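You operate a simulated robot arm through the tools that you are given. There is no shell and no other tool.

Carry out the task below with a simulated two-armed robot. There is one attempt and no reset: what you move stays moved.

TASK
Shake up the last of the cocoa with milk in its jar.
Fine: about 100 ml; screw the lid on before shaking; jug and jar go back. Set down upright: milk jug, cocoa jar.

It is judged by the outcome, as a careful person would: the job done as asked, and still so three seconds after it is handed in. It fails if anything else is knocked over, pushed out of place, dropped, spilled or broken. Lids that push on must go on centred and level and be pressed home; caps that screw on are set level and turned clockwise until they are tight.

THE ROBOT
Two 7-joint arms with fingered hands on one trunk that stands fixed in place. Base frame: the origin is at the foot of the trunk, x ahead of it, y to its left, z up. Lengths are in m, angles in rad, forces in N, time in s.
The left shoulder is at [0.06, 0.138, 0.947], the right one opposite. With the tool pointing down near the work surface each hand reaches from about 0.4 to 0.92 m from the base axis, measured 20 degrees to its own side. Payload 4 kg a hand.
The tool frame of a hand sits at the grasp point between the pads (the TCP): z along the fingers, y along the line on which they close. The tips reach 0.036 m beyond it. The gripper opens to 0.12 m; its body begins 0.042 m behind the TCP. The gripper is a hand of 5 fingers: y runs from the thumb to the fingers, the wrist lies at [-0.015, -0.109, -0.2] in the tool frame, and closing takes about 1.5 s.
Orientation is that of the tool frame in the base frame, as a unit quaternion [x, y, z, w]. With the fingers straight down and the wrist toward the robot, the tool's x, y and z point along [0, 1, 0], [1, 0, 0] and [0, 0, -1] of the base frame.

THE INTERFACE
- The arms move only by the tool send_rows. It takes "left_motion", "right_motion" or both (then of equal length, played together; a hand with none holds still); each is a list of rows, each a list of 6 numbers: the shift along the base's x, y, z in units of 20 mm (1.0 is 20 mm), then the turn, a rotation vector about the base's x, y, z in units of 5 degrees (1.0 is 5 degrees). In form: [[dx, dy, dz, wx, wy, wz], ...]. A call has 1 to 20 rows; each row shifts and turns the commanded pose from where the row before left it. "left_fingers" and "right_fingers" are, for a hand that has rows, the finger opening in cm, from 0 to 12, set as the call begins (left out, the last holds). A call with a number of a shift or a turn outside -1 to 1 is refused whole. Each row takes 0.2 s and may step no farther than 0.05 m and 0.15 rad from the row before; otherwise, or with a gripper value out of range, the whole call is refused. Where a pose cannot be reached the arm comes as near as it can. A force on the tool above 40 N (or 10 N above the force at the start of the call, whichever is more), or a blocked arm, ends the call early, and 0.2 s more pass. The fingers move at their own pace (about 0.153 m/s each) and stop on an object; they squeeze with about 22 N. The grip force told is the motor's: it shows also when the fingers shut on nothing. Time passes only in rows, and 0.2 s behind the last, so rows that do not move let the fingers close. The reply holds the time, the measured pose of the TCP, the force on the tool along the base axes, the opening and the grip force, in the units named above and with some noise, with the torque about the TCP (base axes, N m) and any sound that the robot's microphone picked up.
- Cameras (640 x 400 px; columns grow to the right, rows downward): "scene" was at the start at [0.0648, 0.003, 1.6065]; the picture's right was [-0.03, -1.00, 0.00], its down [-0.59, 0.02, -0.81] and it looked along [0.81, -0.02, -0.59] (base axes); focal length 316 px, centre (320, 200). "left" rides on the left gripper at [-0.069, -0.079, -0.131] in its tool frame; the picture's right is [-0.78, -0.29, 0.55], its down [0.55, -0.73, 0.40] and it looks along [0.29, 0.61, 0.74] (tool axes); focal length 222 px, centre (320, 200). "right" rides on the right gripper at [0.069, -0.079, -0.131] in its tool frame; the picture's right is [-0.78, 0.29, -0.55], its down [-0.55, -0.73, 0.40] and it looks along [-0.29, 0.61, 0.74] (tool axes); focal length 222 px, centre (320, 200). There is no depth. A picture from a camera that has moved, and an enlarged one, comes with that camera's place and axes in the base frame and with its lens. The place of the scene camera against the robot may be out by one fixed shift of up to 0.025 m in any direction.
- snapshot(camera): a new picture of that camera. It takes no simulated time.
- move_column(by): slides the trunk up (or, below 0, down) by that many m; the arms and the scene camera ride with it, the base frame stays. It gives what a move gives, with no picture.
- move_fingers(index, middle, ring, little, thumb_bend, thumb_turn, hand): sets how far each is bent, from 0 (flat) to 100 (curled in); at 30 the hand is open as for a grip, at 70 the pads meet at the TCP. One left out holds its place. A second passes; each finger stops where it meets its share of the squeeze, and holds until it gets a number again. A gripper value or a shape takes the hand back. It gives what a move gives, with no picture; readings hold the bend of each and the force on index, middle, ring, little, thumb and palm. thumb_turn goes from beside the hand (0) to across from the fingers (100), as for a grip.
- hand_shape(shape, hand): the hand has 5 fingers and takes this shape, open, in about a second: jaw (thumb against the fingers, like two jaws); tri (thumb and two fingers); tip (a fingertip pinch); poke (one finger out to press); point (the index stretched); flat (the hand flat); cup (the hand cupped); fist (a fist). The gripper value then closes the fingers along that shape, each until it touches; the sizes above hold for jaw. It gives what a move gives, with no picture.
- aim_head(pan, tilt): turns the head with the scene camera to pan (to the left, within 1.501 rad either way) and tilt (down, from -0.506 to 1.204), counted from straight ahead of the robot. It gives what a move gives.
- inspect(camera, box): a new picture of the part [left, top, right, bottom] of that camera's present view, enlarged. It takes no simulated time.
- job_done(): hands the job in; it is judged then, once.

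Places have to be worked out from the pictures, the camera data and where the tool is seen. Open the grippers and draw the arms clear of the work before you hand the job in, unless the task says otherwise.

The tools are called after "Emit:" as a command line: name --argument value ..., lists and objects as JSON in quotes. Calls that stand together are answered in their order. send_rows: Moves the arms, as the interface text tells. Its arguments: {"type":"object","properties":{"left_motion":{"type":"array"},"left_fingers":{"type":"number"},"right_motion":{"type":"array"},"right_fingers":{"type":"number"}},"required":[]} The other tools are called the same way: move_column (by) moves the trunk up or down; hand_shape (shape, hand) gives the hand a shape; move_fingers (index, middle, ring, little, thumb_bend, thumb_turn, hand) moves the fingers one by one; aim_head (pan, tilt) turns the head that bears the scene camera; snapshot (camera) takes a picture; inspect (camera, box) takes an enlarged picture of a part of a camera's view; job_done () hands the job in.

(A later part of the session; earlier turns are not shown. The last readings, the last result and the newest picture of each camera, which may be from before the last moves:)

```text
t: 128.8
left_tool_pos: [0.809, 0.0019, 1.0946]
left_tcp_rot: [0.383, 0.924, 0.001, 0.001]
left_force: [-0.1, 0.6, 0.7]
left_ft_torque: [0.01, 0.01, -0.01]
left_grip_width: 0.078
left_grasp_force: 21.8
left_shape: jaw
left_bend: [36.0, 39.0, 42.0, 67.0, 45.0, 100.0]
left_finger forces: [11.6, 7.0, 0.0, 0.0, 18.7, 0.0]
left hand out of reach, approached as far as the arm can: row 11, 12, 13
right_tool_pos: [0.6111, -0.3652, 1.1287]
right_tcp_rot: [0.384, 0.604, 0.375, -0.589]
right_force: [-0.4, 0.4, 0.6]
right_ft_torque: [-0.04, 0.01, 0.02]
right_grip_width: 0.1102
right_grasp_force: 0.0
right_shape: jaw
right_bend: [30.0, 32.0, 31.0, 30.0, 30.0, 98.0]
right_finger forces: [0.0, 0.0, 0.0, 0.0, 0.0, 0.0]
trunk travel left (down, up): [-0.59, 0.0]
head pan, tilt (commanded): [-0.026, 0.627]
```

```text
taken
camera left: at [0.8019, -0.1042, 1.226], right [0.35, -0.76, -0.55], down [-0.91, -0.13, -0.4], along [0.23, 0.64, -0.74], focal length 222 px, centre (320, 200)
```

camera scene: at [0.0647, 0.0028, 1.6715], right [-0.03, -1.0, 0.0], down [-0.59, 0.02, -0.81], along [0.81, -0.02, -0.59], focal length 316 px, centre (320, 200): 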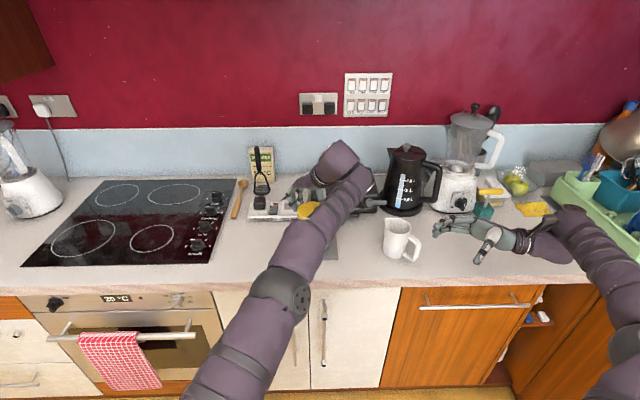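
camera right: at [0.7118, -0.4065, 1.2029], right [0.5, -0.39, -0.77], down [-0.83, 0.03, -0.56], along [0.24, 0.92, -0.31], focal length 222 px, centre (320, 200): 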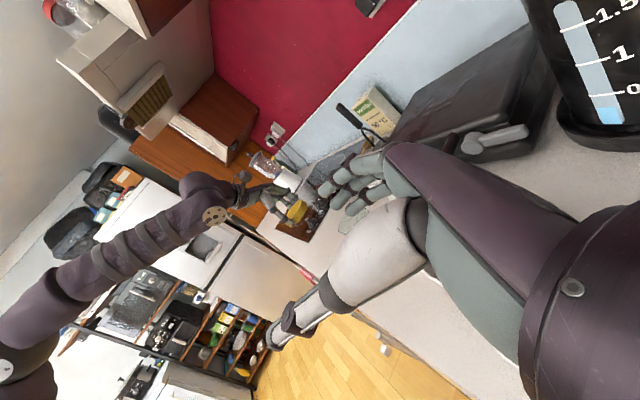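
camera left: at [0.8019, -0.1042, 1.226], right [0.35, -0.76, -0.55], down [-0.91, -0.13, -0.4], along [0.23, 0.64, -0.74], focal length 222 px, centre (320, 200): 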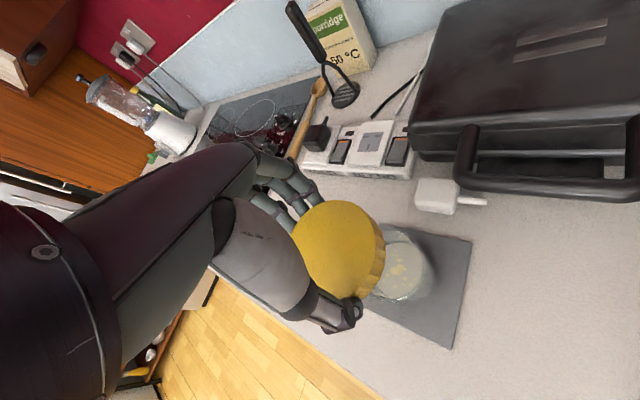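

At this height, yaw +45° doesn't quite reach the jar. I'll reduce the yaw to +20° and lower slightly while moving over the jar, then compare lid and jar positions.

Emit:
send_rows --left_motion '[[0, 0, -0.2, 0, 0, -1], [0, 0, -0.2, 0, 0, -1], [0, 0, -0.2, 0, 0, -1], [0, 0, -0.2, 0, 0, -1], [0, 0, 0, 0, 0, -1], [0, 0, 0, 0, 0, 0]]'

Emit:
inspect --camera "left" --box '[280, 160, 480, 340]'

Emit:
snapshot --camera "scene"

```text
t: 130.2
left_tool_pos: [0.8035, -0.0024, 1.0641]
left_tcp_rot: [0.55, 0.835, 0.004, -0.02]
left_force: [0.0, -0.9, -0.3]
left_ft_torque: [-0.02, 0.04, 0.01]
left_grip_width: 0.078
left_grasp_force: 22.5
left_shape: jaw
left_bend: [36.0, 39.0, 42.0, 67.0, 45.0, 100.0]
left_finger forces: [11.4, 6.8, 0.0, 0.1, 18.2, 0.1]
left hand out of reach, approached as far as the arm can: row 2, 3
right_tool_pos: [0.6112, -0.3646, 1.1297]
right_tcp_rot: [0.384, 0.605, 0.373, -0.589]
right_force: [0.4, 0.9, -0.6]
right_ft_torque: [0.04, -0.03, -0.02]
right_grip_width: 0.1101
right_grasp_force: 0.0
right_shape: jaw
right_bend: [30.0, 32.0, 31.0, 30.0, 30.0, 98.0]
right_finger forces: [0.1, 0.1, 0.0, 0.1, 0.0, 0.1]
trunk travel left (down, up): [-0.59, 0.0]
head pan, tilt (commanded): [-0.026, 0.627]
```

```text
2.22 times, centred on (380, 250) of left
camera zoom: at [0.7616, -0.1033, 1.1948], right [0.02, -0.82, -0.57], down [-0.9, 0.23, -0.37], along [0.43, 0.52, -0.73], focal length 494 px, centre (187, 89)
```

zoom: 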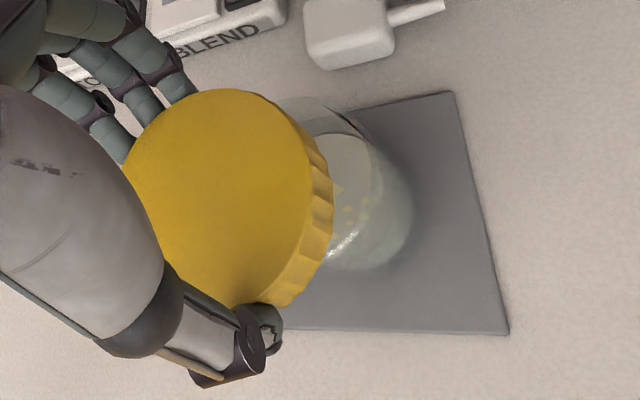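

```text
taken
camera scene: at [0.0651, 0.003, 1.6715], right [-0.03, -1.0, 0.0], down [-0.59, 0.02, -0.81], along [0.81, -0.02, -0.59], focal length 316 px, centre (320, 200)
```

scene: 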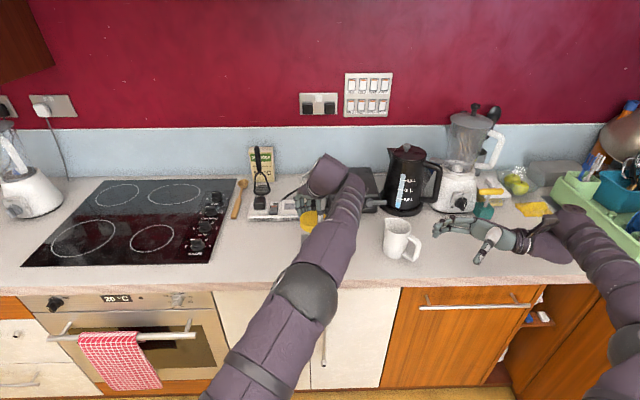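

The lid bottom is about 17 mm above the rim now. I'll level the hand, set the yaw to 20°, and move the lid over the measured jar centre (0.818, -0.0205).

Emit:
send_rows --left_motion '[[0.3, -0.4, 0, -0.329, -0.332, -0.33], [0.42, -0.5, 0, 0, 0, -0.33], [0, 0, 0, 0, 0, 0], [0, 0, 0, 0, 0, 0]]'

Emit:
inspect --camera "left" --box '[280, 160, 480, 340]'

Emit:
inspect --camera "scene" --box '[280, 190, 360, 270]'

```text
t: 131.2
left_tool_pos: [0.8178, -0.0207, 1.0642]
left_tcp_rot: [0.575, 0.818, 0.0, 0.0]
left_force: [0.7, -0.5, 0.9]
left_ft_torque: [-0.01, -0.05, 0.0]
left_grip_width: 0.0781
left_grasp_force: 21.6
left_shape: jaw
left_bend: [36.0, 39.0, 42.0, 67.0, 45.0, 100.0]
left_finger forces: [11.5, 6.8, 0.0, 0.0, 18.3, 0.1]
right_tool_pos: [0.61, -0.3648, 1.1295]
right_tcp_rot: [0.384, 0.604, 0.374, -0.589]
right_force: [0.1, 0.3, 0.1]
right_ft_torque: [-0.01, -0.03, -0.04]
right_grip_width: 0.1102
right_grasp_force: 0.0
right_shape: jaw
right_bend: [30.0, 32.0, 31.0, 30.0, 30.0, 98.0]
right_finger forces: [0.0, 0.0, 0.0, 0.0, 0.1, 0.0]
trunk travel left (down, up): [-0.59, 0.0]
head pan, tilt (commanded): [-0.026, 0.627]
```

```text
2.22 times, centred on (380, 250) of left
camera zoom: at [0.7671, -0.1152, 1.1961], right [-0.01, -0.84, -0.55], down [-0.88, 0.27, -0.4], along [0.48, 0.48, -0.74], focal length 494 px, centre (187, 89)
```

zoom: 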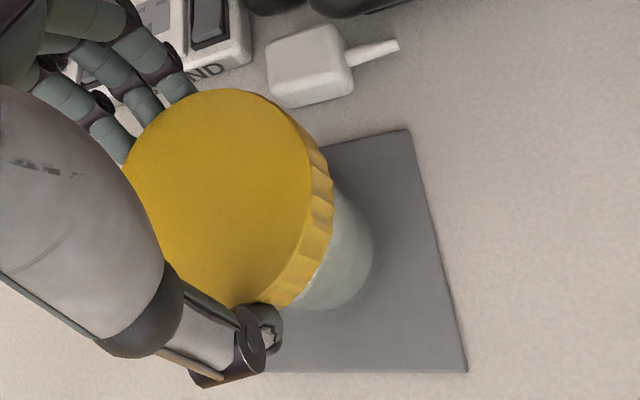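

```text
5.00 times, centred on (320, 230) of scene
camera zoom: at [0.0651, 0.0028, 1.6714], right [-0.03, -1.0, 0.0], down [-0.59, 0.02, -0.81], along [0.81, -0.02, -0.59], focal length 1583 px, centre (320, 50)
```

zoom: 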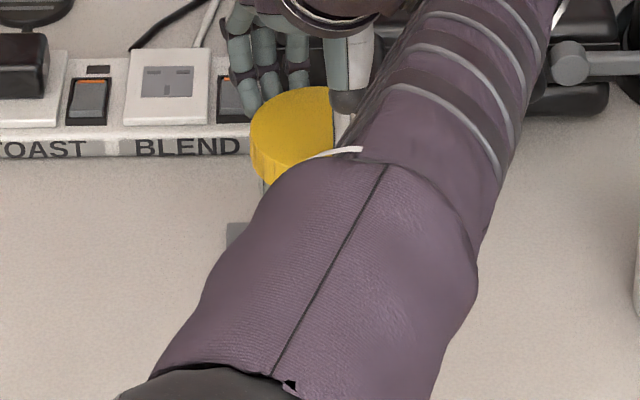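

The scene view shows the lid centred on the jar within about 1 mm in y, and the right-camera measurement gave x≈0.818. I'll lower the lid gently toward the rim.

Emit:
send_rows --left_motion '[[0, 0, -0.3, 0, 0, 0], [0, 0, -0.2, 0, 0, 0], [0, 0, 0, 0, 0, 0]]'

Emit:
send_rows --left_motion '[[0, 0, -0.1, 0, 0, 0], [0, 0, -0.1, 0, 0, 0], [0, 0, 0, 0, 0, 0]]'

Emit:
inspect --camera "left" --box '[280, 160, 480, 340]'

```text
t: 132.0
left_tool_pos: [0.8179, -0.0222, 1.0531]
left_tcp_rot: [0.576, 0.818, 0.0, 0.0]
left_force: [0.2, -0.2, 0.4]
left_ft_torque: [0.0, -0.01, 0.02]
left_grip_width: 0.078
left_grasp_force: 22.4
left_shape: jaw
left_bend: [36.0, 39.0, 42.0, 67.0, 45.0, 100.0]
left_finger forces: [11.5, 6.8, 0.1, 0.1, 18.2, 0.1]
right_tool_pos: [0.6102, -0.3654, 1.1294]
right_tcp_rot: [0.384, 0.605, 0.373, -0.589]
right_force: [0.5, -0.7, -0.1]
right_ft_torque: [0.01, 0.0, 0.0]
right_grip_width: 0.1099
right_grasp_force: 0.0
right_shape: jaw
right_bend: [30.0, 32.0, 31.0, 30.0, 30.0, 98.0]
right_finger forces: [0.0, 0.0, 0.1, 0.0, 0.1, 0.0]
trunk travel left (down, up): [-0.59, 0.0]
head pan, tilt (commanded): [-0.026, 0.627]
```

```text
t: 132.8
left_tool_pos: [0.8179, -0.0221, 1.0512]
left_tcp_rot: [0.575, 0.818, 0.0, 0.0]
left_force: [0.2, -0.7, -0.7]
left_ft_torque: [0.01, -0.03, 0.03]
left_grip_width: 0.0781
left_grasp_force: 22.6
left_shape: jaw
left_bend: [36.0, 39.0, 42.0, 67.0, 45.0, 100.0]
left_finger forces: [11.5, 6.8, 0.0, 0.0, 18.3, 0.1]
right_tool_pos: [0.6122, -0.365, 1.1299]
right_tcp_rot: [0.383, 0.605, 0.374, -0.589]
right_force: [1.0, 0.3, -0.8]
right_ft_torque: [0.01, 0.0, 0.01]
right_grip_width: 0.1102
right_grasp_force: 0.1
right_shape: jaw
right_bend: [30.0, 32.0, 31.0, 30.0, 30.0, 98.0]
right_finger forces: [0.1, 0.0, 0.0, 0.0, 0.0, 0.0]
trunk travel left (down, up): [-0.59, 0.0]
head pan, tilt (commanded): [-0.026, 0.627]
```

```text
2.22 times, centred on (380, 250) of left
camera zoom: at [0.7666, -0.1152, 1.1823], right [-0.01, -0.84, -0.55], down [-0.88, 0.27, -0.4], along [0.48, 0.48, -0.74], focal length 494 px, centre (187, 89)
```

zoom: 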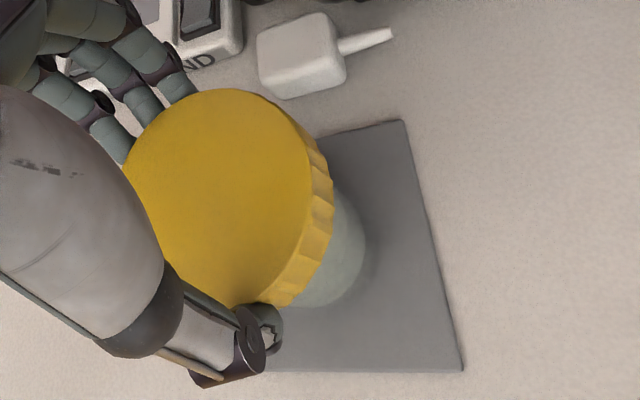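

No contact yet, so I continue down in 2 mm steps.

Emit:
send_rows --left_motion '[[0, 0, -0.1, 0, 0, 0], [0, 0, -0.1, 0, 0, 0], [0, 0, 0, 0, 0, 0]]'

Emit:
send_rows --left_motion '[[0, 0, -0.1, 0, 0, 0], [0, 0, 0, 0, 0, 0]]'

Emit:
send_rows --left_motion '[[0, 0, -0.1, 0, 0, 0], [0, 0, 0, 0, 0, 0]]'

```text
t: 133.6
left_tool_pos: [0.8184, -0.0207, 1.046]
left_tcp_rot: [0.575, 0.818, 0.0, 0.001]
left_force: [0.3, -0.3, 0.0]
left_ft_torque: [-0.04, 0.01, -0.02]
left_grip_width: 0.0779
left_grasp_force: 22.1
left_shape: jaw
left_bend: [36.0, 39.0, 42.0, 67.0, 45.0, 100.0]
left_finger forces: [11.5, 6.9, 0.0, 0.0, 18.3, 0.1]
right_tool_pos: [0.6108, -0.3648, 1.1301]
right_tcp_rot: [0.384, 0.604, 0.374, -0.589]
right_force: [-0.4, 0.4, -0.2]
right_ft_torque: [-0.02, -0.04, 0.0]
right_grip_width: 0.1103
right_grasp_force: 0.1
right_shape: jaw
right_bend: [30.0, 32.0, 31.0, 30.0, 30.0, 98.0]
right_finger forces: [0.1, 0.0, 0.0, 0.1, 0.0, 0.0]
trunk travel left (down, up): [-0.59, 0.0]
head pan, tilt (commanded): [-0.026, 0.627]
```

```text
t: 134.2
left_tool_pos: [0.8179, -0.023, 1.0454]
left_tcp_rot: [0.575, 0.818, 0.0, 0.0]
left_force: [-0.4, -0.1, -0.7]
left_ft_torque: [0.01, -0.02, -0.02]
left_grip_width: 0.0779
left_grasp_force: 22.1
left_shape: jaw
left_bend: [36.0, 39.0, 42.0, 67.0, 45.0, 100.0]
left_finger forces: [11.5, 6.9, 0.1, 0.0, 18.3, 0.0]
right_tool_pos: [0.6104, -0.3656, 1.1289]
right_tcp_rot: [0.385, 0.604, 0.375, -0.588]
right_force: [0.0, 0.4, 0.1]
right_ft_torque: [-0.02, 0.01, 0.04]
right_grip_width: 0.1101
right_grasp_force: 0.1
right_shape: jaw
right_bend: [30.0, 32.0, 31.0, 30.0, 30.0, 98.0]
right_finger forces: [0.1, 0.1, 0.0, 0.0, 0.1, 0.0]
trunk travel left (down, up): [-0.59, 0.0]
head pan, tilt (commanded): [-0.026, 0.627]
```

```text
t: 134.8
left_tool_pos: [0.8188, -0.0233, 1.0427]
left_tcp_rot: [0.576, 0.818, 0.0, 0.0]
left_force: [0.0, 0.2, 0.1]
left_ft_torque: [0.0, 0.0, 0.05]
left_grip_width: 0.078
left_grasp_force: 21.2
left_shape: jaw
left_bend: [36.0, 39.0, 42.0, 67.0, 45.0, 100.0]
left_finger forces: [11.5, 6.9, 0.0, 0.0, 18.3, 0.0]
right_tool_pos: [0.6107, -0.3653, 1.1299]
right_tcp_rot: [0.384, 0.604, 0.374, -0.59]
right_force: [-0.5, -1.1, 0.6]
right_ft_torque: [-0.02, 0.01, 0.01]
right_grip_width: 0.1101
right_grasp_force: 0.0
right_shape: jaw
right_bend: [30.0, 32.0, 31.0, 30.0, 30.0, 98.0]
right_finger forces: [0.0, 0.0, 0.0, 0.1, 0.0, 0.0]
trunk travel left (down, up): [-0.59, 0.0]
head pan, tilt (commanded): [-0.026, 0.627]
```

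Still no contact, so either the rim is already inside the lid or it sits a bit lower than I thought. I continue carefully.

Emit:
send_rows --left_motion '[[0, 0, -0.1, 0, 0, 0], [0, 0, -0.05, 0, 0, 0], [0, 0, 0, 0, 0, 0]]'

Emit:
send_rows --left_motion '[[0, 0, -0.1, 0, 0, 0], [0, 0, -0.05, 0, 0, 0], [0, 0, 0, 0, 0, 0]]'

Emit:
inspect --camera "left" --box '[280, 160, 480, 340]'

Emit:
inspect --camera "scene" --box '[290, 205, 340, 255]'

```text
t: 135.6
left_tool_pos: [0.8182, -0.0226, 1.0396]
left_tcp_rot: [0.574, 0.819, 0.0, 0.0]
left_force: [-1.0, -0.6, 0.8]
left_ft_torque: [0.0, 0.0, -0.02]
left_grip_width: 0.0781
left_grasp_force: 22.1
left_shape: jaw
left_bend: [36.0, 39.0, 42.0, 67.0, 45.0, 100.0]
left_finger forces: [11.6, 7.0, 0.0, 0.0, 18.4, 0.0]
right_tool_pos: [0.6107, -0.3657, 1.1293]
right_tcp_rot: [0.384, 0.605, 0.373, -0.589]
right_force: [0.1, 0.9, 0.8]
right_ft_torque: [0.0, 0.01, -0.02]
right_grip_width: 0.1102
right_grasp_force: 0.1
right_shape: jaw
right_bend: [30.0, 32.0, 31.0, 30.0, 30.0, 98.0]
right_finger forces: [0.0, 0.1, 0.0, 0.0, 0.0, 0.0]
trunk travel left (down, up): [-0.59, 0.0]
head pan, tilt (commanded): [-0.026, 0.627]
```

```text
t: 136.4
left_tool_pos: [0.8169, -0.0218, 1.0363]
left_tcp_rot: [0.575, 0.818, -0.001, 0.001]
left_force: [1.2, -1.0, 4.2]
left_ft_torque: [0.13, -0.1, -0.03]
left_grip_width: 0.0779
left_grasp_force: 22.0
left_shape: jaw
left_bend: [36.0, 39.0, 42.0, 67.0, 45.0, 100.0]
left_finger forces: [11.4, 7.7, 0.0, 0.0, 18.6, 0.1]
right_tool_pos: [0.6109, -0.3649, 1.1301]
right_tcp_rot: [0.384, 0.604, 0.375, -0.589]
right_force: [-0.6, -0.5, 0.7]
right_ft_torque: [0.03, 0.04, 0.0]
right_grip_width: 0.1103
right_grasp_force: 0.2
right_shape: jaw
right_bend: [30.0, 32.0, 31.0, 30.0, 30.0, 98.0]
right_finger forces: [0.0, 0.0, 0.1, 0.1, 0.0, 0.0]
trunk travel left (down, up): [-0.59, 0.0]
head pan, tilt (commanded): [-0.026, 0.627]
```

```text
2.22 times, centred on (380, 250) of left
camera zoom: at [0.7664, -0.1154, 1.1685], right [-0.01, -0.84, -0.55], down [-0.88, 0.27, -0.4], along [0.48, 0.48, -0.74], focal length 494 px, centre (187, 89)
```

zoom: 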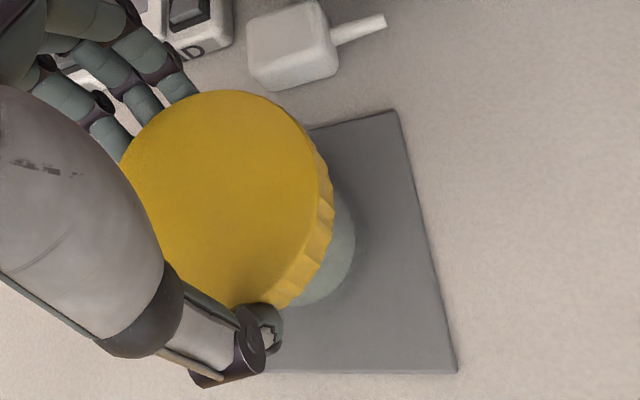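

```text
8.00 times, centred on (315, 230) of scene
camera zoom: at [0.0646, 0.0028, 1.6715], right [-0.03, -1.0, 0.0], down [-0.59, 0.02, -0.81], along [0.81, -0.02, -0.59], focal length 2532 px, centre (360, -40)
```

zoom: 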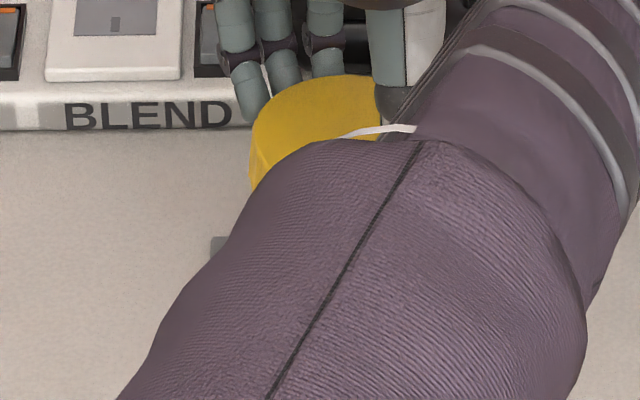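

First contact came at TCP z≈1.036 (4 N), about 10 mm lower than the rim estimate, so the lid has most likely slipped over the rim and met the thread. I'll press lightly and start turning clockwise in small steps while watching forces and torque.

Emit:
send_rows --left_motion '[[0, 0, -0.03, 0, 0, -0.6], [0, 0, 0, 0, 0, -0.8], [0, 0, 0, 0, 0, -0.8], [0, 0, 0, 0, 0, 0]]'

Emit:
inspect --camera "left" --box '[280, 160, 480, 340]'

```text
t: 137.4
left_tool_pos: [0.8171, -0.0218, 1.0372]
left_tcp_rot: [0.651, 0.759, 0.0, 0.0]
left_force: [1.0, 0.4, -0.7]
left_ft_torque: [-0.01, 0.0, 0.02]
left_grip_width: 0.0779
left_grasp_force: 22.0
left_shape: jaw
left_bend: [36.0, 39.0, 42.0, 67.0, 45.0, 100.0]
left_finger forces: [11.7, 6.8, 0.0, 0.0, 18.5, 0.1]
right_tool_pos: [0.6113, -0.3659, 1.1301]
right_tcp_rot: [0.384, 0.605, 0.375, -0.588]
right_force: [-0.3, 0.2, 0.7]
right_ft_torque: [0.0, 0.03, -0.05]
right_grip_width: 0.1101
right_grasp_force: 0.0
right_shape: jaw
right_bend: [30.0, 32.0, 31.0, 30.0, 30.0, 98.0]
right_finger forces: [0.0, 0.1, 0.0, 0.0, 0.0, 0.0]
trunk travel left (down, up): [-0.59, 0.0]
head pan, tilt (commanded): [-0.026, 0.627]
```

```text
2.22 times, centred on (380, 250) of left
camera zoom: at [0.75, -0.1036, 1.1677], right [-0.17, -0.82, -0.55], down [-0.81, 0.43, -0.4], along [0.56, 0.38, -0.74], focal length 494 px, centre (187, 89)
```

zoom: 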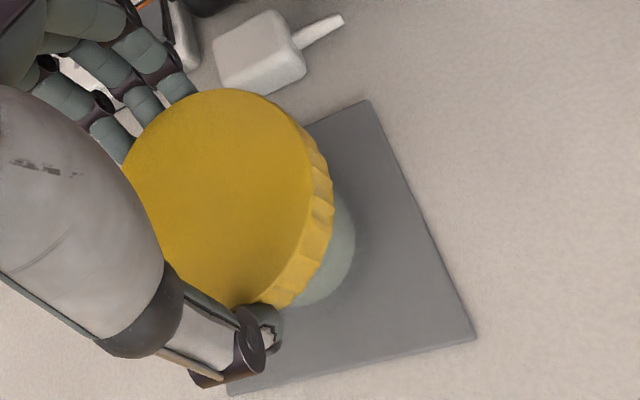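

The contact eased after turning about 11°. I'll lower a bit more to find the seat again.

Emit:
send_rows --left_motion '[[0, 0, -0.06, 0, 0, 0], [0, 0, 0, 0, 0, 0]]'

Emit:
send_rows --left_motion '[[0, 0, -0.06, 0, 0, 0], [0, 0, 0, 0, 0, 0]]'

Emit:
send_rows --left_motion '[[0, 0, -0.06, 0, 0, 0], [0, 0, 0, 0, 0, 0]]'

```text
t: 138.0
left_tool_pos: [0.8183, -0.0216, 1.035]
left_tcp_rot: [0.651, 0.759, 0.0, 0.001]
left_force: [-0.7, 0.6, 0.2]
left_ft_torque: [0.0, -0.02, 0.01]
left_grip_width: 0.078
left_grasp_force: 22.1
left_shape: jaw
left_bend: [36.0, 39.0, 42.0, 67.0, 45.0, 100.0]
left_finger forces: [11.7, 6.8, 0.1, 0.0, 18.5, 0.0]
right_tool_pos: [0.6109, -0.3638, 1.1291]
right_tcp_rot: [0.385, 0.604, 0.375, -0.589]
right_force: [-0.3, 0.2, 0.3]
right_ft_torque: [0.0, -0.05, 0.02]
right_grip_width: 0.1101
right_grasp_force: 0.1
right_shape: jaw
right_bend: [30.0, 32.0, 31.0, 30.0, 30.0, 98.0]
right_finger forces: [0.0, 0.0, 0.0, 0.0, 0.0, 0.0]
trunk travel left (down, up): [-0.59, 0.0]
head pan, tilt (commanded): [-0.026, 0.627]
```

```text
t: 138.6
left_tool_pos: [0.8174, -0.0218, 1.0342]
left_tcp_rot: [0.651, 0.759, -0.001, 0.0]
left_force: [0.0, -0.4, 0.8]
left_ft_torque: [0.01, 0.04, -0.01]
left_grip_width: 0.0783
left_grasp_force: 22.0
left_shape: jaw
left_bend: [36.0, 39.0, 42.0, 67.0, 45.0, 100.0]
left_finger forces: [11.7, 6.9, 0.0, 0.0, 18.6, 0.0]
right_tool_pos: [0.6108, -0.3635, 1.1292]
right_tcp_rot: [0.384, 0.605, 0.374, -0.589]
right_force: [0.3, 0.2, -0.2]
right_ft_torque: [-0.03, -0.01, 0.0]
right_grip_width: 0.1101
right_grasp_force: 0.0
right_shape: jaw
right_bend: [30.0, 32.0, 31.0, 30.0, 30.0, 98.0]
right_finger forces: [0.1, 0.1, 0.0, 0.1, 0.0, 0.1]
trunk travel left (down, up): [-0.59, 0.0]
head pan, tilt (commanded): [-0.026, 0.627]
```

```text
t: 139.2
left_tool_pos: [0.8181, -0.0221, 1.0319]
left_tcp_rot: [0.651, 0.759, 0.0, 0.0]
left_force: [-0.1, -0.2, 0.4]
left_ft_torque: [0.03, 0.0, 0.01]
left_grip_width: 0.0782
left_grasp_force: 21.9
left_shape: jaw
left_bend: [36.0, 39.0, 42.0, 67.0, 45.0, 100.0]
left_finger forces: [11.7, 6.8, 0.0, 0.0, 18.5, 0.1]
right_tool_pos: [0.6116, -0.364, 1.1298]
right_tcp_rot: [0.384, 0.604, 0.375, -0.59]
right_force: [-0.5, -0.4, 0.5]
right_ft_torque: [0.03, 0.0, -0.02]
right_grip_width: 0.1101
right_grasp_force: 0.1
right_shape: jaw
right_bend: [30.0, 32.0, 31.0, 30.0, 30.0, 98.0]
right_finger forces: [0.0, 0.0, 0.1, 0.0, 0.0, 0.1]
trunk travel left (down, up): [-0.59, 0.0]
head pan, tilt (commanded): [-0.026, 0.627]
```

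Still free, so the lid is sliding down over the neck. I continue lowering in about 1 mm steps.

Emit:
send_rows --left_motion '[[0, 0, -0.06, 0, 0, 0], [0, 0, 0, 0, 0, 0]]'

Emit:
send_rows --left_motion '[[0, 0, -0.06, 0, 0, 0], [0, 0, 0, 0, 0, 0]]'

Emit:
send_rows --left_motion '[[0, 0, -0.06, 0, 0, 0], [0, 0, 0, 0, 0, 0]]'

Emit:
inspect --camera "left" --box '[280, 160, 480, 340]'

```text
t: 139.8
left_tool_pos: [0.8182, -0.0224, 1.0312]
left_tcp_rot: [0.651, 0.759, 0.001, 0.0]
left_force: [0.0, 0.8, -0.5]
left_ft_torque: [0.02, -0.03, -0.01]
left_grip_width: 0.0782
left_grasp_force: 22.0
left_shape: jaw
left_bend: [36.0, 39.0, 42.0, 67.0, 45.0, 100.0]
left_finger forces: [11.8, 6.7, 0.1, 0.1, 18.5, 0.1]
right_tool_pos: [0.6102, -0.3661, 1.1306]
right_tcp_rot: [0.385, 0.604, 0.374, -0.589]
right_force: [-0.2, -0.8, -0.3]
right_ft_torque: [0.01, -0.04, -0.01]
right_grip_width: 0.1099
right_grasp_force: 0.1
right_shape: jaw
right_bend: [30.0, 32.0, 31.0, 30.0, 30.0, 98.0]
right_finger forces: [0.1, 0.0, 0.0, 0.0, 0.0, 0.0]
trunk travel left (down, up): [-0.59, 0.0]
head pan, tilt (commanded): [-0.026, 0.627]
```

```text
t: 140.4
left_tool_pos: [0.8175, -0.0225, 1.0301]
left_tcp_rot: [0.651, 0.759, -0.001, 0.001]
left_force: [0.6, 0.4, -1.1]
left_ft_torque: [-0.01, -0.03, -0.01]
left_grip_width: 0.078
left_grasp_force: 21.9
left_shape: jaw
left_bend: [36.0, 39.0, 42.0, 67.0, 45.0, 100.0]
left_finger forces: [11.8, 6.8, 0.0, 0.0, 18.5, 0.0]
right_tool_pos: [0.6116, -0.3649, 1.1295]
right_tcp_rot: [0.384, 0.604, 0.375, -0.589]
right_force: [-0.5, -0.7, 0.6]
right_ft_torque: [-0.04, 0.04, 0.01]
right_grip_width: 0.1102
right_grasp_force: 0.1
right_shape: jaw
right_bend: [30.0, 32.0, 31.0, 30.0, 30.0, 98.0]
right_finger forces: [0.0, 0.0, 0.0, 0.1, 0.0, 0.0]
trunk travel left (down, up): [-0.59, 0.0]
head pan, tilt (commanded): [-0.026, 0.627]
```

```text
t: 141.0
left_tool_pos: [0.8174, -0.0227, 1.029]
left_tcp_rot: [0.651, 0.759, 0.0, 0.0]
left_force: [0.8, 0.7, -0.3]
left_ft_torque: [0.01, 0.01, 0.05]
left_grip_width: 0.0779
left_grasp_force: 22.0
left_shape: jaw
left_bend: [36.0, 39.0, 42.0, 67.0, 45.0, 100.0]
left_finger forces: [11.7, 6.9, 0.0, 0.0, 18.6, 0.0]
right_tool_pos: [0.6097, -0.3652, 1.1284]
right_tcp_rot: [0.385, 0.605, 0.374, -0.588]
right_force: [-0.7, -0.6, 0.2]
right_ft_torque: [-0.03, 0.02, 0.0]
right_grip_width: 0.1099
right_grasp_force: 0.1
right_shape: jaw
right_bend: [30.0, 32.0, 31.0, 30.0, 30.0, 98.0]
right_finger forces: [0.0, 0.0, 0.1, 0.0, 0.0, 0.1]
trunk travel left (down, up): [-0.59, 0.0]
head pan, tilt (commanded): [-0.026, 0.627]
```

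```text
2.22 times, centred on (380, 250) of left
camera zoom: at [0.7498, -0.1042, 1.1604], right [-0.17, -0.82, -0.55], down [-0.81, 0.43, -0.4], along [0.56, 0.38, -0.74], focal length 494 px, centre (187, 89)
```

zoom: 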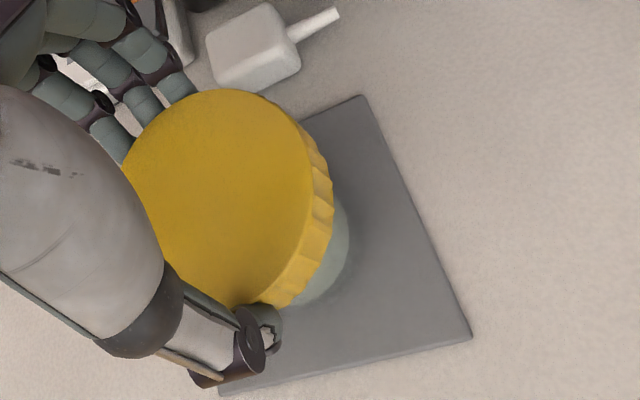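

No resistance yet. I'll continue a few more millimetres.

Emit:
send_rows --left_motion '[[0, 0, -0.06, 0, 0, 0], [0, 0, 0, 0, 0, 0]]'

Emit:
send_rows --left_motion '[[0, 0, -0.06, 0, 0, 0], [0, 0, 0, 0, 0, 0]]'

Emit:
send_rows --left_motion '[[0, 0, -0.06, 0, 0, 0], [0, 0, 0, 0, 0, 0]]'

Emit:
inspect --camera "scene" --box '[280, 190, 360, 270]'

```text
t: 141.6
left_tool_pos: [0.8175, -0.0212, 1.0276]
left_tcp_rot: [0.65, 0.76, 0.0, 0.0]
left_force: [0.0, 0.2, 0.2]
left_ft_torque: [0.02, -0.03, 0.03]
left_grip_width: 0.0782
left_grasp_force: 21.7
left_shape: jaw
left_bend: [36.0, 39.0, 42.0, 67.0, 45.0, 100.0]
left_finger forces: [11.7, 6.7, 0.1, 0.1, 18.6, 0.0]
right_tool_pos: [0.6117, -0.3652, 1.1297]
right_tcp_rot: [0.385, 0.604, 0.375, -0.589]
right_force: [0.4, -1.2, 0.0]
right_ft_torque: [-0.03, -0.03, -0.01]
right_grip_width: 0.11
right_grasp_force: 0.1
right_shape: jaw
right_bend: [30.0, 32.0, 31.0, 30.0, 30.0, 98.0]
right_finger forces: [0.1, 0.0, 0.0, 0.1, 0.1, 0.1]
trunk travel left (down, up): [-0.59, 0.0]
head pan, tilt (commanded): [-0.026, 0.627]
```

```text
t: 142.2
left_tool_pos: [0.8183, -0.0225, 1.0268]
left_tcp_rot: [0.651, 0.759, 0.0, 0.0]
left_force: [0.2, 0.0, 0.5]
left_ft_torque: [0.0, 0.0, -0.05]
left_grip_width: 0.0779
left_grasp_force: 21.6
left_shape: jaw
left_bend: [36.0, 39.0, 42.0, 67.0, 45.0, 100.0]
left_finger forces: [11.7, 6.8, 0.0, 0.0, 18.5, 0.1]
right_tool_pos: [0.6112, -0.3648, 1.1293]
right_tcp_rot: [0.384, 0.604, 0.374, -0.589]
right_force: [0.3, -0.6, -0.1]
right_ft_torque: [-0.06, 0.01, 0.02]
right_grip_width: 0.11
right_grasp_force: 0.1
right_shape: jaw
right_bend: [30.0, 32.0, 31.0, 30.0, 30.0, 98.0]
right_finger forces: [0.0, 0.0, 0.0, 0.0, 0.0, 0.0]
trunk travel left (down, up): [-0.59, 0.0]
head pan, tilt (commanded): [-0.026, 0.627]
```

```text
t: 142.8
left_tool_pos: [0.8182, -0.0223, 1.0247]
left_tcp_rot: [0.651, 0.759, 0.001, 0.0]
left_force: [0.1, 0.6, -0.4]
left_ft_torque: [-0.01, -0.03, -0.05]
left_grip_width: 0.0782
left_grasp_force: 22.2
left_shape: jaw
left_bend: [36.0, 39.0, 42.0, 67.0, 45.0, 100.0]
left_finger forces: [11.7, 6.8, 0.0, 0.1, 18.6, 0.0]
right_tool_pos: [0.6112, -0.3643, 1.1289]
right_tcp_rot: [0.385, 0.604, 0.375, -0.589]
right_force: [-0.9, -0.2, 0.0]
right_ft_torque: [0.0, 0.03, 0.01]
right_grip_width: 0.1103
right_grasp_force: 0.1
right_shape: jaw
right_bend: [30.0, 32.0, 31.0, 30.0, 30.0, 98.0]
right_finger forces: [0.0, 0.1, 0.0, 0.1, 0.0, 0.0]
trunk travel left (down, up): [-0.59, 0.0]
head pan, tilt (commanded): [-0.026, 0.627]
```

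```text
5.00 times, centred on (320, 230) of scene
camera zoom: at [0.0649, 0.0028, 1.6715], right [-0.03, -1.0, 0.0], down [-0.59, 0.02, -0.81], along [0.81, -0.02, -0.59], focal length 1583 px, centre (320, 50)
```

zoom: 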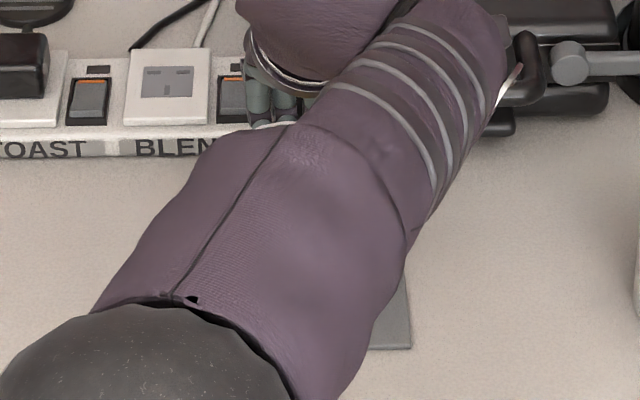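

Still nothing touching, so the rim may be nearer 0.985. I'll keep lowering.

Emit:
send_rows --left_motion '[[0, 0, -0.06, 0, 0, 0], [0, 0, 0, 0, 0, 0]]'

Emit:
send_rows --left_motion '[[0, 0, -0.06, 0, 0, 0], [0, 0, 0, 0, 0, 0]]'

Emit:
send_rows --left_motion '[[0, 0, -0.06, 0, 0, 0], [0, 0, 0, 0, 0, 0]]'

Emit:
send_rows --left_motion '[[0, 0, -0.06, 0, 0, 0], [0, 0, 0, 0, 0, 0]]'

Emit:
inspect --camera "left" --box '[280, 160, 480, 340]'

```text
t: 143.4
left_tool_pos: [0.818, -0.0213, 1.0238]
left_tcp_rot: [0.651, 0.759, 0.0, -0.001]
left_force: [0.8, 0.5, 0.1]
left_ft_torque: [0.03, 0.0, -0.01]
left_grip_width: 0.0781
left_grasp_force: 21.9
left_shape: jaw
left_bend: [36.0, 39.0, 42.0, 67.0, 45.0, 100.0]
left_finger forces: [11.8, 6.7, 0.1, 0.0, 18.4, 0.1]
right_tool_pos: [0.6111, -0.3653, 1.1303]
right_tcp_rot: [0.384, 0.604, 0.375, -0.589]
right_force: [-0.9, -0.3, 0.0]
right_ft_torque: [-0.03, 0.01, 0.01]
right_grip_width: 0.1101
right_grasp_force: 0.1
right_shape: jaw
right_bend: [30.0, 32.0, 31.0, 30.0, 30.0, 98.0]
right_finger forces: [0.1, 0.0, 0.0, 0.0, 0.0, 0.1]
trunk travel left (down, up): [-0.59, 0.0]
head pan, tilt (commanded): [-0.026, 0.627]
```

```text
t: 144.0
left_tool_pos: [0.8168, -0.0214, 1.0217]
left_tcp_rot: [0.65, 0.76, 0.001, 0.001]
left_force: [-0.1, 1.4, -0.2]
left_ft_torque: [0.02, -0.01, 0.0]
left_grip_width: 0.078
left_grasp_force: 22.6
left_shape: jaw
left_bend: [36.0, 39.0, 42.0, 67.0, 45.0, 100.0]
left_finger forces: [11.7, 6.8, 0.0, 0.0, 18.6, 0.0]
right_tool_pos: [0.6116, -0.3653, 1.1305]
right_tcp_rot: [0.384, 0.605, 0.375, -0.589]
right_force: [-0.4, 0.2, 0.0]
right_ft_torque: [0.0, -0.02, 0.0]
right_grip_width: 0.1101
right_grasp_force: 0.1
right_shape: jaw
right_bend: [30.0, 32.0, 31.0, 30.0, 30.0, 98.0]
right_finger forces: [0.0, 0.0, 0.1, 0.0, 0.0, 0.1]
trunk travel left (down, up): [-0.59, 0.0]
head pan, tilt (commanded): [-0.026, 0.627]
```

```text
t: 144.6
left_tool_pos: [0.8175, -0.0216, 1.0208]
left_tcp_rot: [0.651, 0.76, 0.0, 0.0]
left_force: [0.2, -0.2, 0.4]
left_ft_torque: [-0.01, 0.0, -0.01]
left_grip_width: 0.0779
left_grasp_force: 21.7
left_shape: jaw
left_bend: [36.0, 39.0, 42.0, 67.0, 45.0, 100.0]
left_finger forces: [11.8, 6.8, 0.1, 0.0, 18.4, 0.1]
right_tool_pos: [0.6112, -0.3652, 1.129]
right_tcp_rot: [0.384, 0.604, 0.374, -0.589]
right_force: [-0.1, -0.1, -0.3]
right_ft_torque: [0.01, 0.0, 0.02]
right_grip_width: 0.11
right_grasp_force: 0.1
right_shape: jaw
right_bend: [30.0, 32.0, 31.0, 30.0, 30.0, 98.0]
right_finger forces: [0.0, 0.0, 0.0, 0.0, 0.0, 0.1]
trunk travel left (down, up): [-0.59, 0.0]
head pan, tilt (commanded): [-0.026, 0.627]
```

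```text
t: 145.2
left_tool_pos: [0.8172, -0.0221, 1.0212]
left_tcp_rot: [0.65, 0.76, 0.0, 0.001]
left_force: [1.1, 0.0, 2.6]
left_ft_torque: [0.02, -0.06, -0.04]
left_grip_width: 0.0781
left_grasp_force: 21.6
left_shape: jaw
left_bend: [36.0, 39.0, 42.0, 67.0, 45.0, 100.0]
left_finger forces: [11.9, 7.0, 0.0, 0.0, 18.5, 0.0]
right_tool_pos: [0.6109, -0.3628, 1.1309]
right_tcp_rot: [0.384, 0.605, 0.374, -0.59]
right_force: [0.0, -0.5, -0.1]
right_ft_torque: [0.02, 0.02, 0.01]
right_grip_width: 0.1099
right_grasp_force: 0.1
right_shape: jaw
right_bend: [30.0, 32.0, 31.0, 30.0, 30.0, 98.0]
right_finger forces: [0.0, 0.0, 0.1, 0.1, 0.1, 0.1]
trunk travel left (down, up): [-0.59, 0.0]
head pan, tilt (commanded): [-0.026, 0.627]
```

```text
2.22 times, centred on (380, 250) of left
camera zoom: at [0.7497, -0.1044, 1.1526], right [-0.17, -0.82, -0.55], down [-0.81, 0.43, -0.4], along [0.56, 0.38, -0.74], focal length 494 px, centre (187, 89)
```

zoom: 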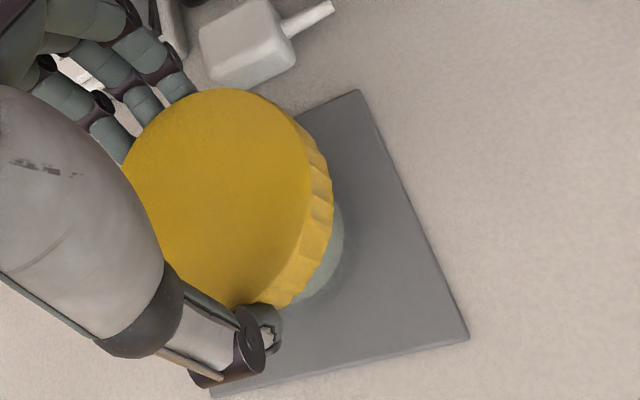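

The lid has now seated evenly on the rim (2.6 N, almost no tilting torque) at TCP z≈1.0205. I'll press a little and begin turning clockwise, watching the torque.

Emit:
send_rows --left_motion '[[0, 0, -0.04, 0, 0, 0], [0, 0, 0, 0, 0, -0.6], [0, 0, 0, 0, 0, -0.8], [0, 0, 0, 0, 0, -0.8], [0, 0, 0, 0, 0, -0.8], [0, 0, 0, 0, 0, 0]]'

Emit:
inspect --camera "left" --box '[280, 160, 480, 340]'

```text
t: 146.6
left_tool_pos: [0.8178, -0.0218, 1.0193]
left_tcp_rot: [0.744, 0.668, 0.0, 0.0]
left_force: [0.8, 0.7, 7.5]
left_ft_torque: [0.01, -0.05, 0.16]
left_grip_width: 0.0778
left_grasp_force: 22.1
left_shape: jaw
left_bend: [36.0, 39.0, 42.0, 67.0, 45.0, 99.0]
left_finger forces: [12.7, 6.3, 0.0, 0.0, 18.5, 0.0]
right_tool_pos: [0.6104, -0.3651, 1.1309]
right_tcp_rot: [0.384, 0.604, 0.375, -0.589]
right_force: [0.6, 0.1, -0.4]
right_ft_torque: [0.0, 0.0, 0.0]
right_grip_width: 0.1102
right_grasp_force: 0.1
right_shape: jaw
right_bend: [30.0, 32.0, 31.0, 30.0, 30.0, 98.0]
right_finger forces: [0.1, 0.0, 0.0, 0.0, 0.1, 0.1]
trunk travel left (down, up): [-0.59, 0.0]
head pan, tilt (commanded): [-0.026, 0.627]
```

```text
2.22 times, centred on (380, 250) of left
camera zoom: at [0.7308, -0.084, 1.1522], right [-0.37, -0.75, -0.55], down [-0.67, 0.63, -0.4], along [0.64, 0.22, -0.74], focal length 494 px, centre (187, 89)
```

zoom: 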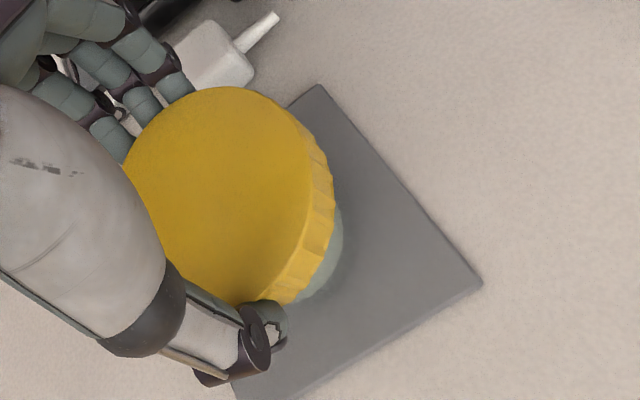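

There's a resisting torque of 0.16 N·m at 7.5 N push. I'll continue the clockwise stroke.

Emit:
send_rows --left_motion '[[0, 0, 0, 0, 0, -1], [0, 0, 0, 0, 0, -1], [0, 0, 0, 0, 0, -1], [0, 0, 0, 0, 0, -1], [0, 0, 0, 0, 0, 0]]'

Emit:
send_rows --left_motion '[[0, 0, 0, 0, 0, -1], [0, 0, 0, 0, 0, -1], [0, 0, 0, 0, 0, -1], [0, 0, 0, 0, 0, -1], [0, 0, 0, 0, 0, 0]]'

Emit:
inspect --camera "left" --box '[280, 160, 480, 340]'

Emit:
snapshot --camera "scene"

```text
t: 147.8
left_tool_pos: [0.8183, -0.022, 1.0192]
left_tcp_rot: [0.849, 0.529, 0.0, 0.001]
left_force: [1.2, 1.5, 10.2]
left_ft_torque: [-0.03, -0.09, 0.25]
left_grip_width: 0.0774
left_grasp_force: 21.9
left_shape: jaw
left_bend: [36.0, 39.0, 42.0, 67.0, 45.0, 98.0]
left_finger forces: [13.1, 6.5, 0.0, 0.0, 18.3, 0.0]
right_tool_pos: [0.6096, -0.365, 1.1296]
right_tcp_rot: [0.385, 0.604, 0.374, -0.589]
right_force: [-1.0, 1.0, -0.1]
right_ft_torque: [-0.01, 0.03, -0.02]
right_grip_width: 0.1102
right_grasp_force: 0.0
right_shape: jaw
right_bend: [30.0, 32.0, 31.0, 30.0, 30.0, 98.0]
right_finger forces: [0.0, 0.1, 0.1, 0.1, 0.0, 0.1]
trunk travel left (down, up): [-0.59, 0.0]
head pan, tilt (commanded): [-0.026, 0.627]
```

```text
t: 149.0
left_tool_pos: [0.817, -0.0228, 1.0214]
left_tcp_rot: [0.928, 0.373, 0.002, 0.001]
left_force: [6.1, -2.2, 22.0]
left_ft_torque: [-0.17, -0.34, 0.0]
left_grip_width: 0.0781
left_grasp_force: 22.1
left_shape: jaw
left_bend: [35.0, 38.0, 42.0, 67.0, 45.0, 100.0]
left_finger forces: [13.8, 8.7, 2.3, 0.1, 18.5, 0.0]
right_tool_pos: [0.6099, -0.3652, 1.13]
right_tcp_rot: [0.384, 0.605, 0.375, -0.589]
right_force: [-0.5, 0.2, 0.2]
right_ft_torque: [-0.03, 0.02, -0.01]
right_grip_width: 0.1103
right_grasp_force: 0.0
right_shape: jaw
right_bend: [30.0, 32.0, 31.0, 30.0, 30.0, 98.0]
right_finger forces: [0.1, 0.0, 0.0, 0.0, 0.0, 0.0]
trunk travel left (down, up): [-0.59, 0.0]
head pan, tilt (commanded): [-0.026, 0.627]
```

```text
2.22 times, centred on (380, 250) of left
camera zoom: at [0.7122, -0.0148, 1.153], right [-0.77, -0.33, -0.55], down [-0.11, 0.91, -0.4], along [0.63, -0.25, -0.73], focal length 494 px, centre (187, 89)
```

zoom: 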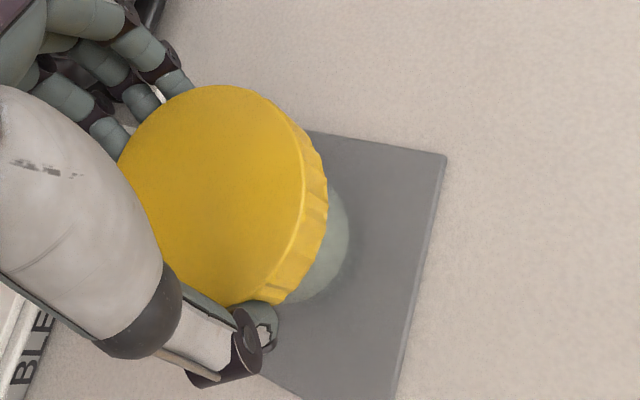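

```text
taken
camera scene: at [0.0634, 0.0026, 1.6716], right [-0.03, -1.0, 0.0], down [-0.59, 0.02, -0.81], along [0.81, -0.02, -0.59], focal length 316 px, centre (320, 200)
```

scene: 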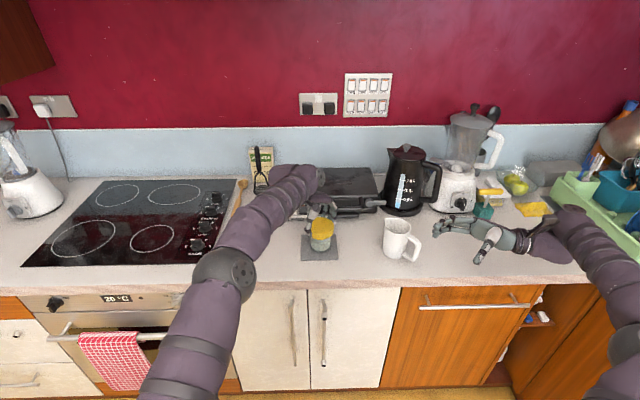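

The push force climbed to 22 N partway through the stroke. The scene view is now clear, so I'll zoom in to check how the lid sits.

Emit:
inspect --camera "scene" --box '[296, 200, 346, 260]'

Emit:
inspect --camera "scene" --box '[306, 212, 336, 250]'

```text
6.67 times, centred on (321, 230) of scene
camera zoom: at [0.0634, 0.0026, 1.6716], right [-0.03, -1.0, 0.0], down [-0.59, 0.02, -0.81], along [0.81, -0.02, -0.59], focal length 2110 px, centre (313, 0)
```

zoom: 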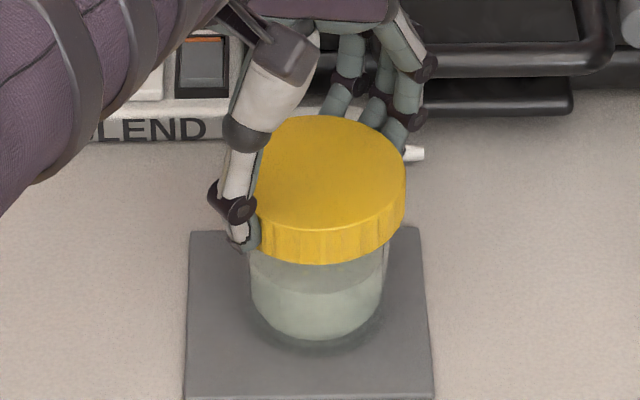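

```text
10.53 times, centred on (321, 231) of scene
camera zoom: at [0.0634, 0.0026, 1.6716], right [-0.03, -1.0, 0.0], down [-0.59, 0.02, -0.81], along [0.81, -0.02, -0.59], focal length 3332 px, centre (310, -126)
```

zoom: 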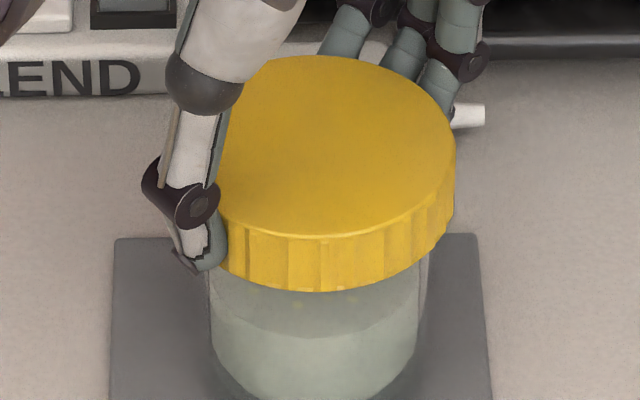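

The lid is seated, but the hand is pressing too hard and sideways (6 N in x), probably because the lid centre is slightly off the wrist axis. I'll relax: raise 1.5 mm and shift 1.5 mm in +x.

Emit:
send_rows --left_motion '[[0.075, -0.025, 0.075, 0, 0, 0], [0, 0, 0, 0, 0, 0]]'

Emit:
inspect --camera "scene" --box '[306, 212, 336, 250]'

```text
t: 149.6
left_tool_pos: [0.8183, -0.0232, 1.0217]
left_tcp_rot: [0.928, 0.373, 0.001, 0.0]
left_force: [1.0, -0.6, 17.2]
left_ft_torque: [-0.07, -0.12, -0.04]
left_grip_width: 0.078
left_grasp_force: 22.1
left_shape: jaw
left_bend: [35.0, 38.0, 42.0, 67.0, 45.0, 100.0]
left_finger forces: [12.5, 7.6, 1.3, 0.0, 20.3, 0.1]
right_tool_pos: [0.6101, -0.3648, 1.1305]
right_tcp_rot: [0.384, 0.605, 0.373, -0.589]
right_force: [0.4, 0.0, 0.2]
right_ft_torque: [0.0, -0.03, 0.0]
right_grip_width: 0.11
right_grasp_force: 0.1
right_shape: jaw
right_bend: [30.0, 32.0, 31.0, 30.0, 30.0, 98.0]
right_finger forces: [0.0, 0.0, 0.1, 0.0, 0.0, 0.0]
trunk travel left (down, up): [-0.59, 0.0]
head pan, tilt (commanded): [-0.026, 0.627]
```

```text
10.53 times, centred on (321, 231) of scene
camera zoom: at [0.0629, 0.0029, 1.6715], right [-0.03, -1.0, 0.0], down [-0.58, 0.02, -0.81], along [0.81, -0.02, -0.59], focal length 3332 px, centre (310, -126)
```

zoom: 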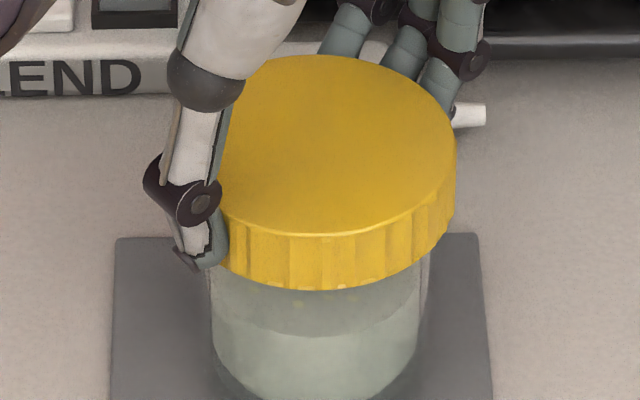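

The lateral force is gone, but there's still 17 N of push. I'll raise another 2 mm to see how the lid responds.

Emit:
send_rows --left_motion '[[0, 0, 0.1, 0, 0, 0], [0, 0, 0, 0, 0, 0]]'

Emit:
inspect --camera "scene" --box '[306, 212, 336, 250]'

```text
t: 150.2
left_tool_pos: [0.8182, -0.0221, 1.0225]
left_tcp_rot: [0.928, 0.373, 0.0, -0.002]
left_force: [0.3, 0.4, 10.3]
left_ft_torque: [-0.05, -0.04, 0.0]
left_grip_width: 0.0779
left_grasp_force: 22.1
left_shape: jaw
left_bend: [35.0, 39.0, 42.0, 67.0, 45.0, 100.0]
left_finger forces: [12.2, 7.2, 1.1, 0.1, 20.4, 0.0]
right_tool_pos: [0.6106, -0.365, 1.1298]
right_tcp_rot: [0.383, 0.605, 0.374, -0.589]
right_force: [1.1, 0.4, 0.7]
right_ft_torque: [0.0, 0.01, 0.01]
right_grip_width: 0.1099
right_grasp_force: 0.0
right_shape: jaw
right_bend: [30.0, 32.0, 31.0, 30.0, 30.0, 98.0]
right_finger forces: [0.1, 0.0, 0.1, 0.0, 0.0, 0.0]
trunk travel left (down, up): [-0.59, 0.0]
head pan, tilt (commanded): [-0.026, 0.627]
```

```text
10.53 times, centred on (321, 231) of scene
camera zoom: at [0.0639, 0.003, 1.6714], right [-0.03, -1.0, 0.0], down [-0.59, 0.02, -0.81], along [0.81, -0.02, -0.59], focal length 3332 px, centre (310, -126)
```

zoom: 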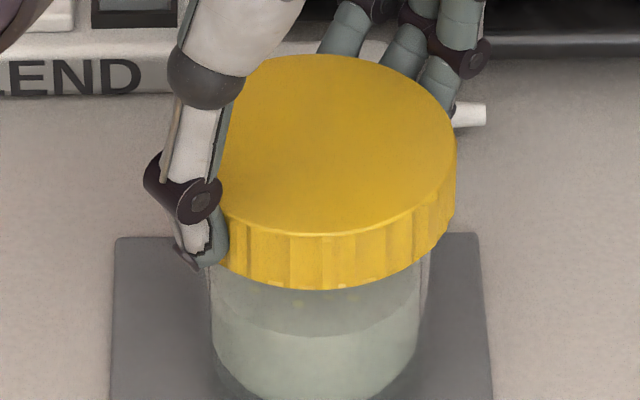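

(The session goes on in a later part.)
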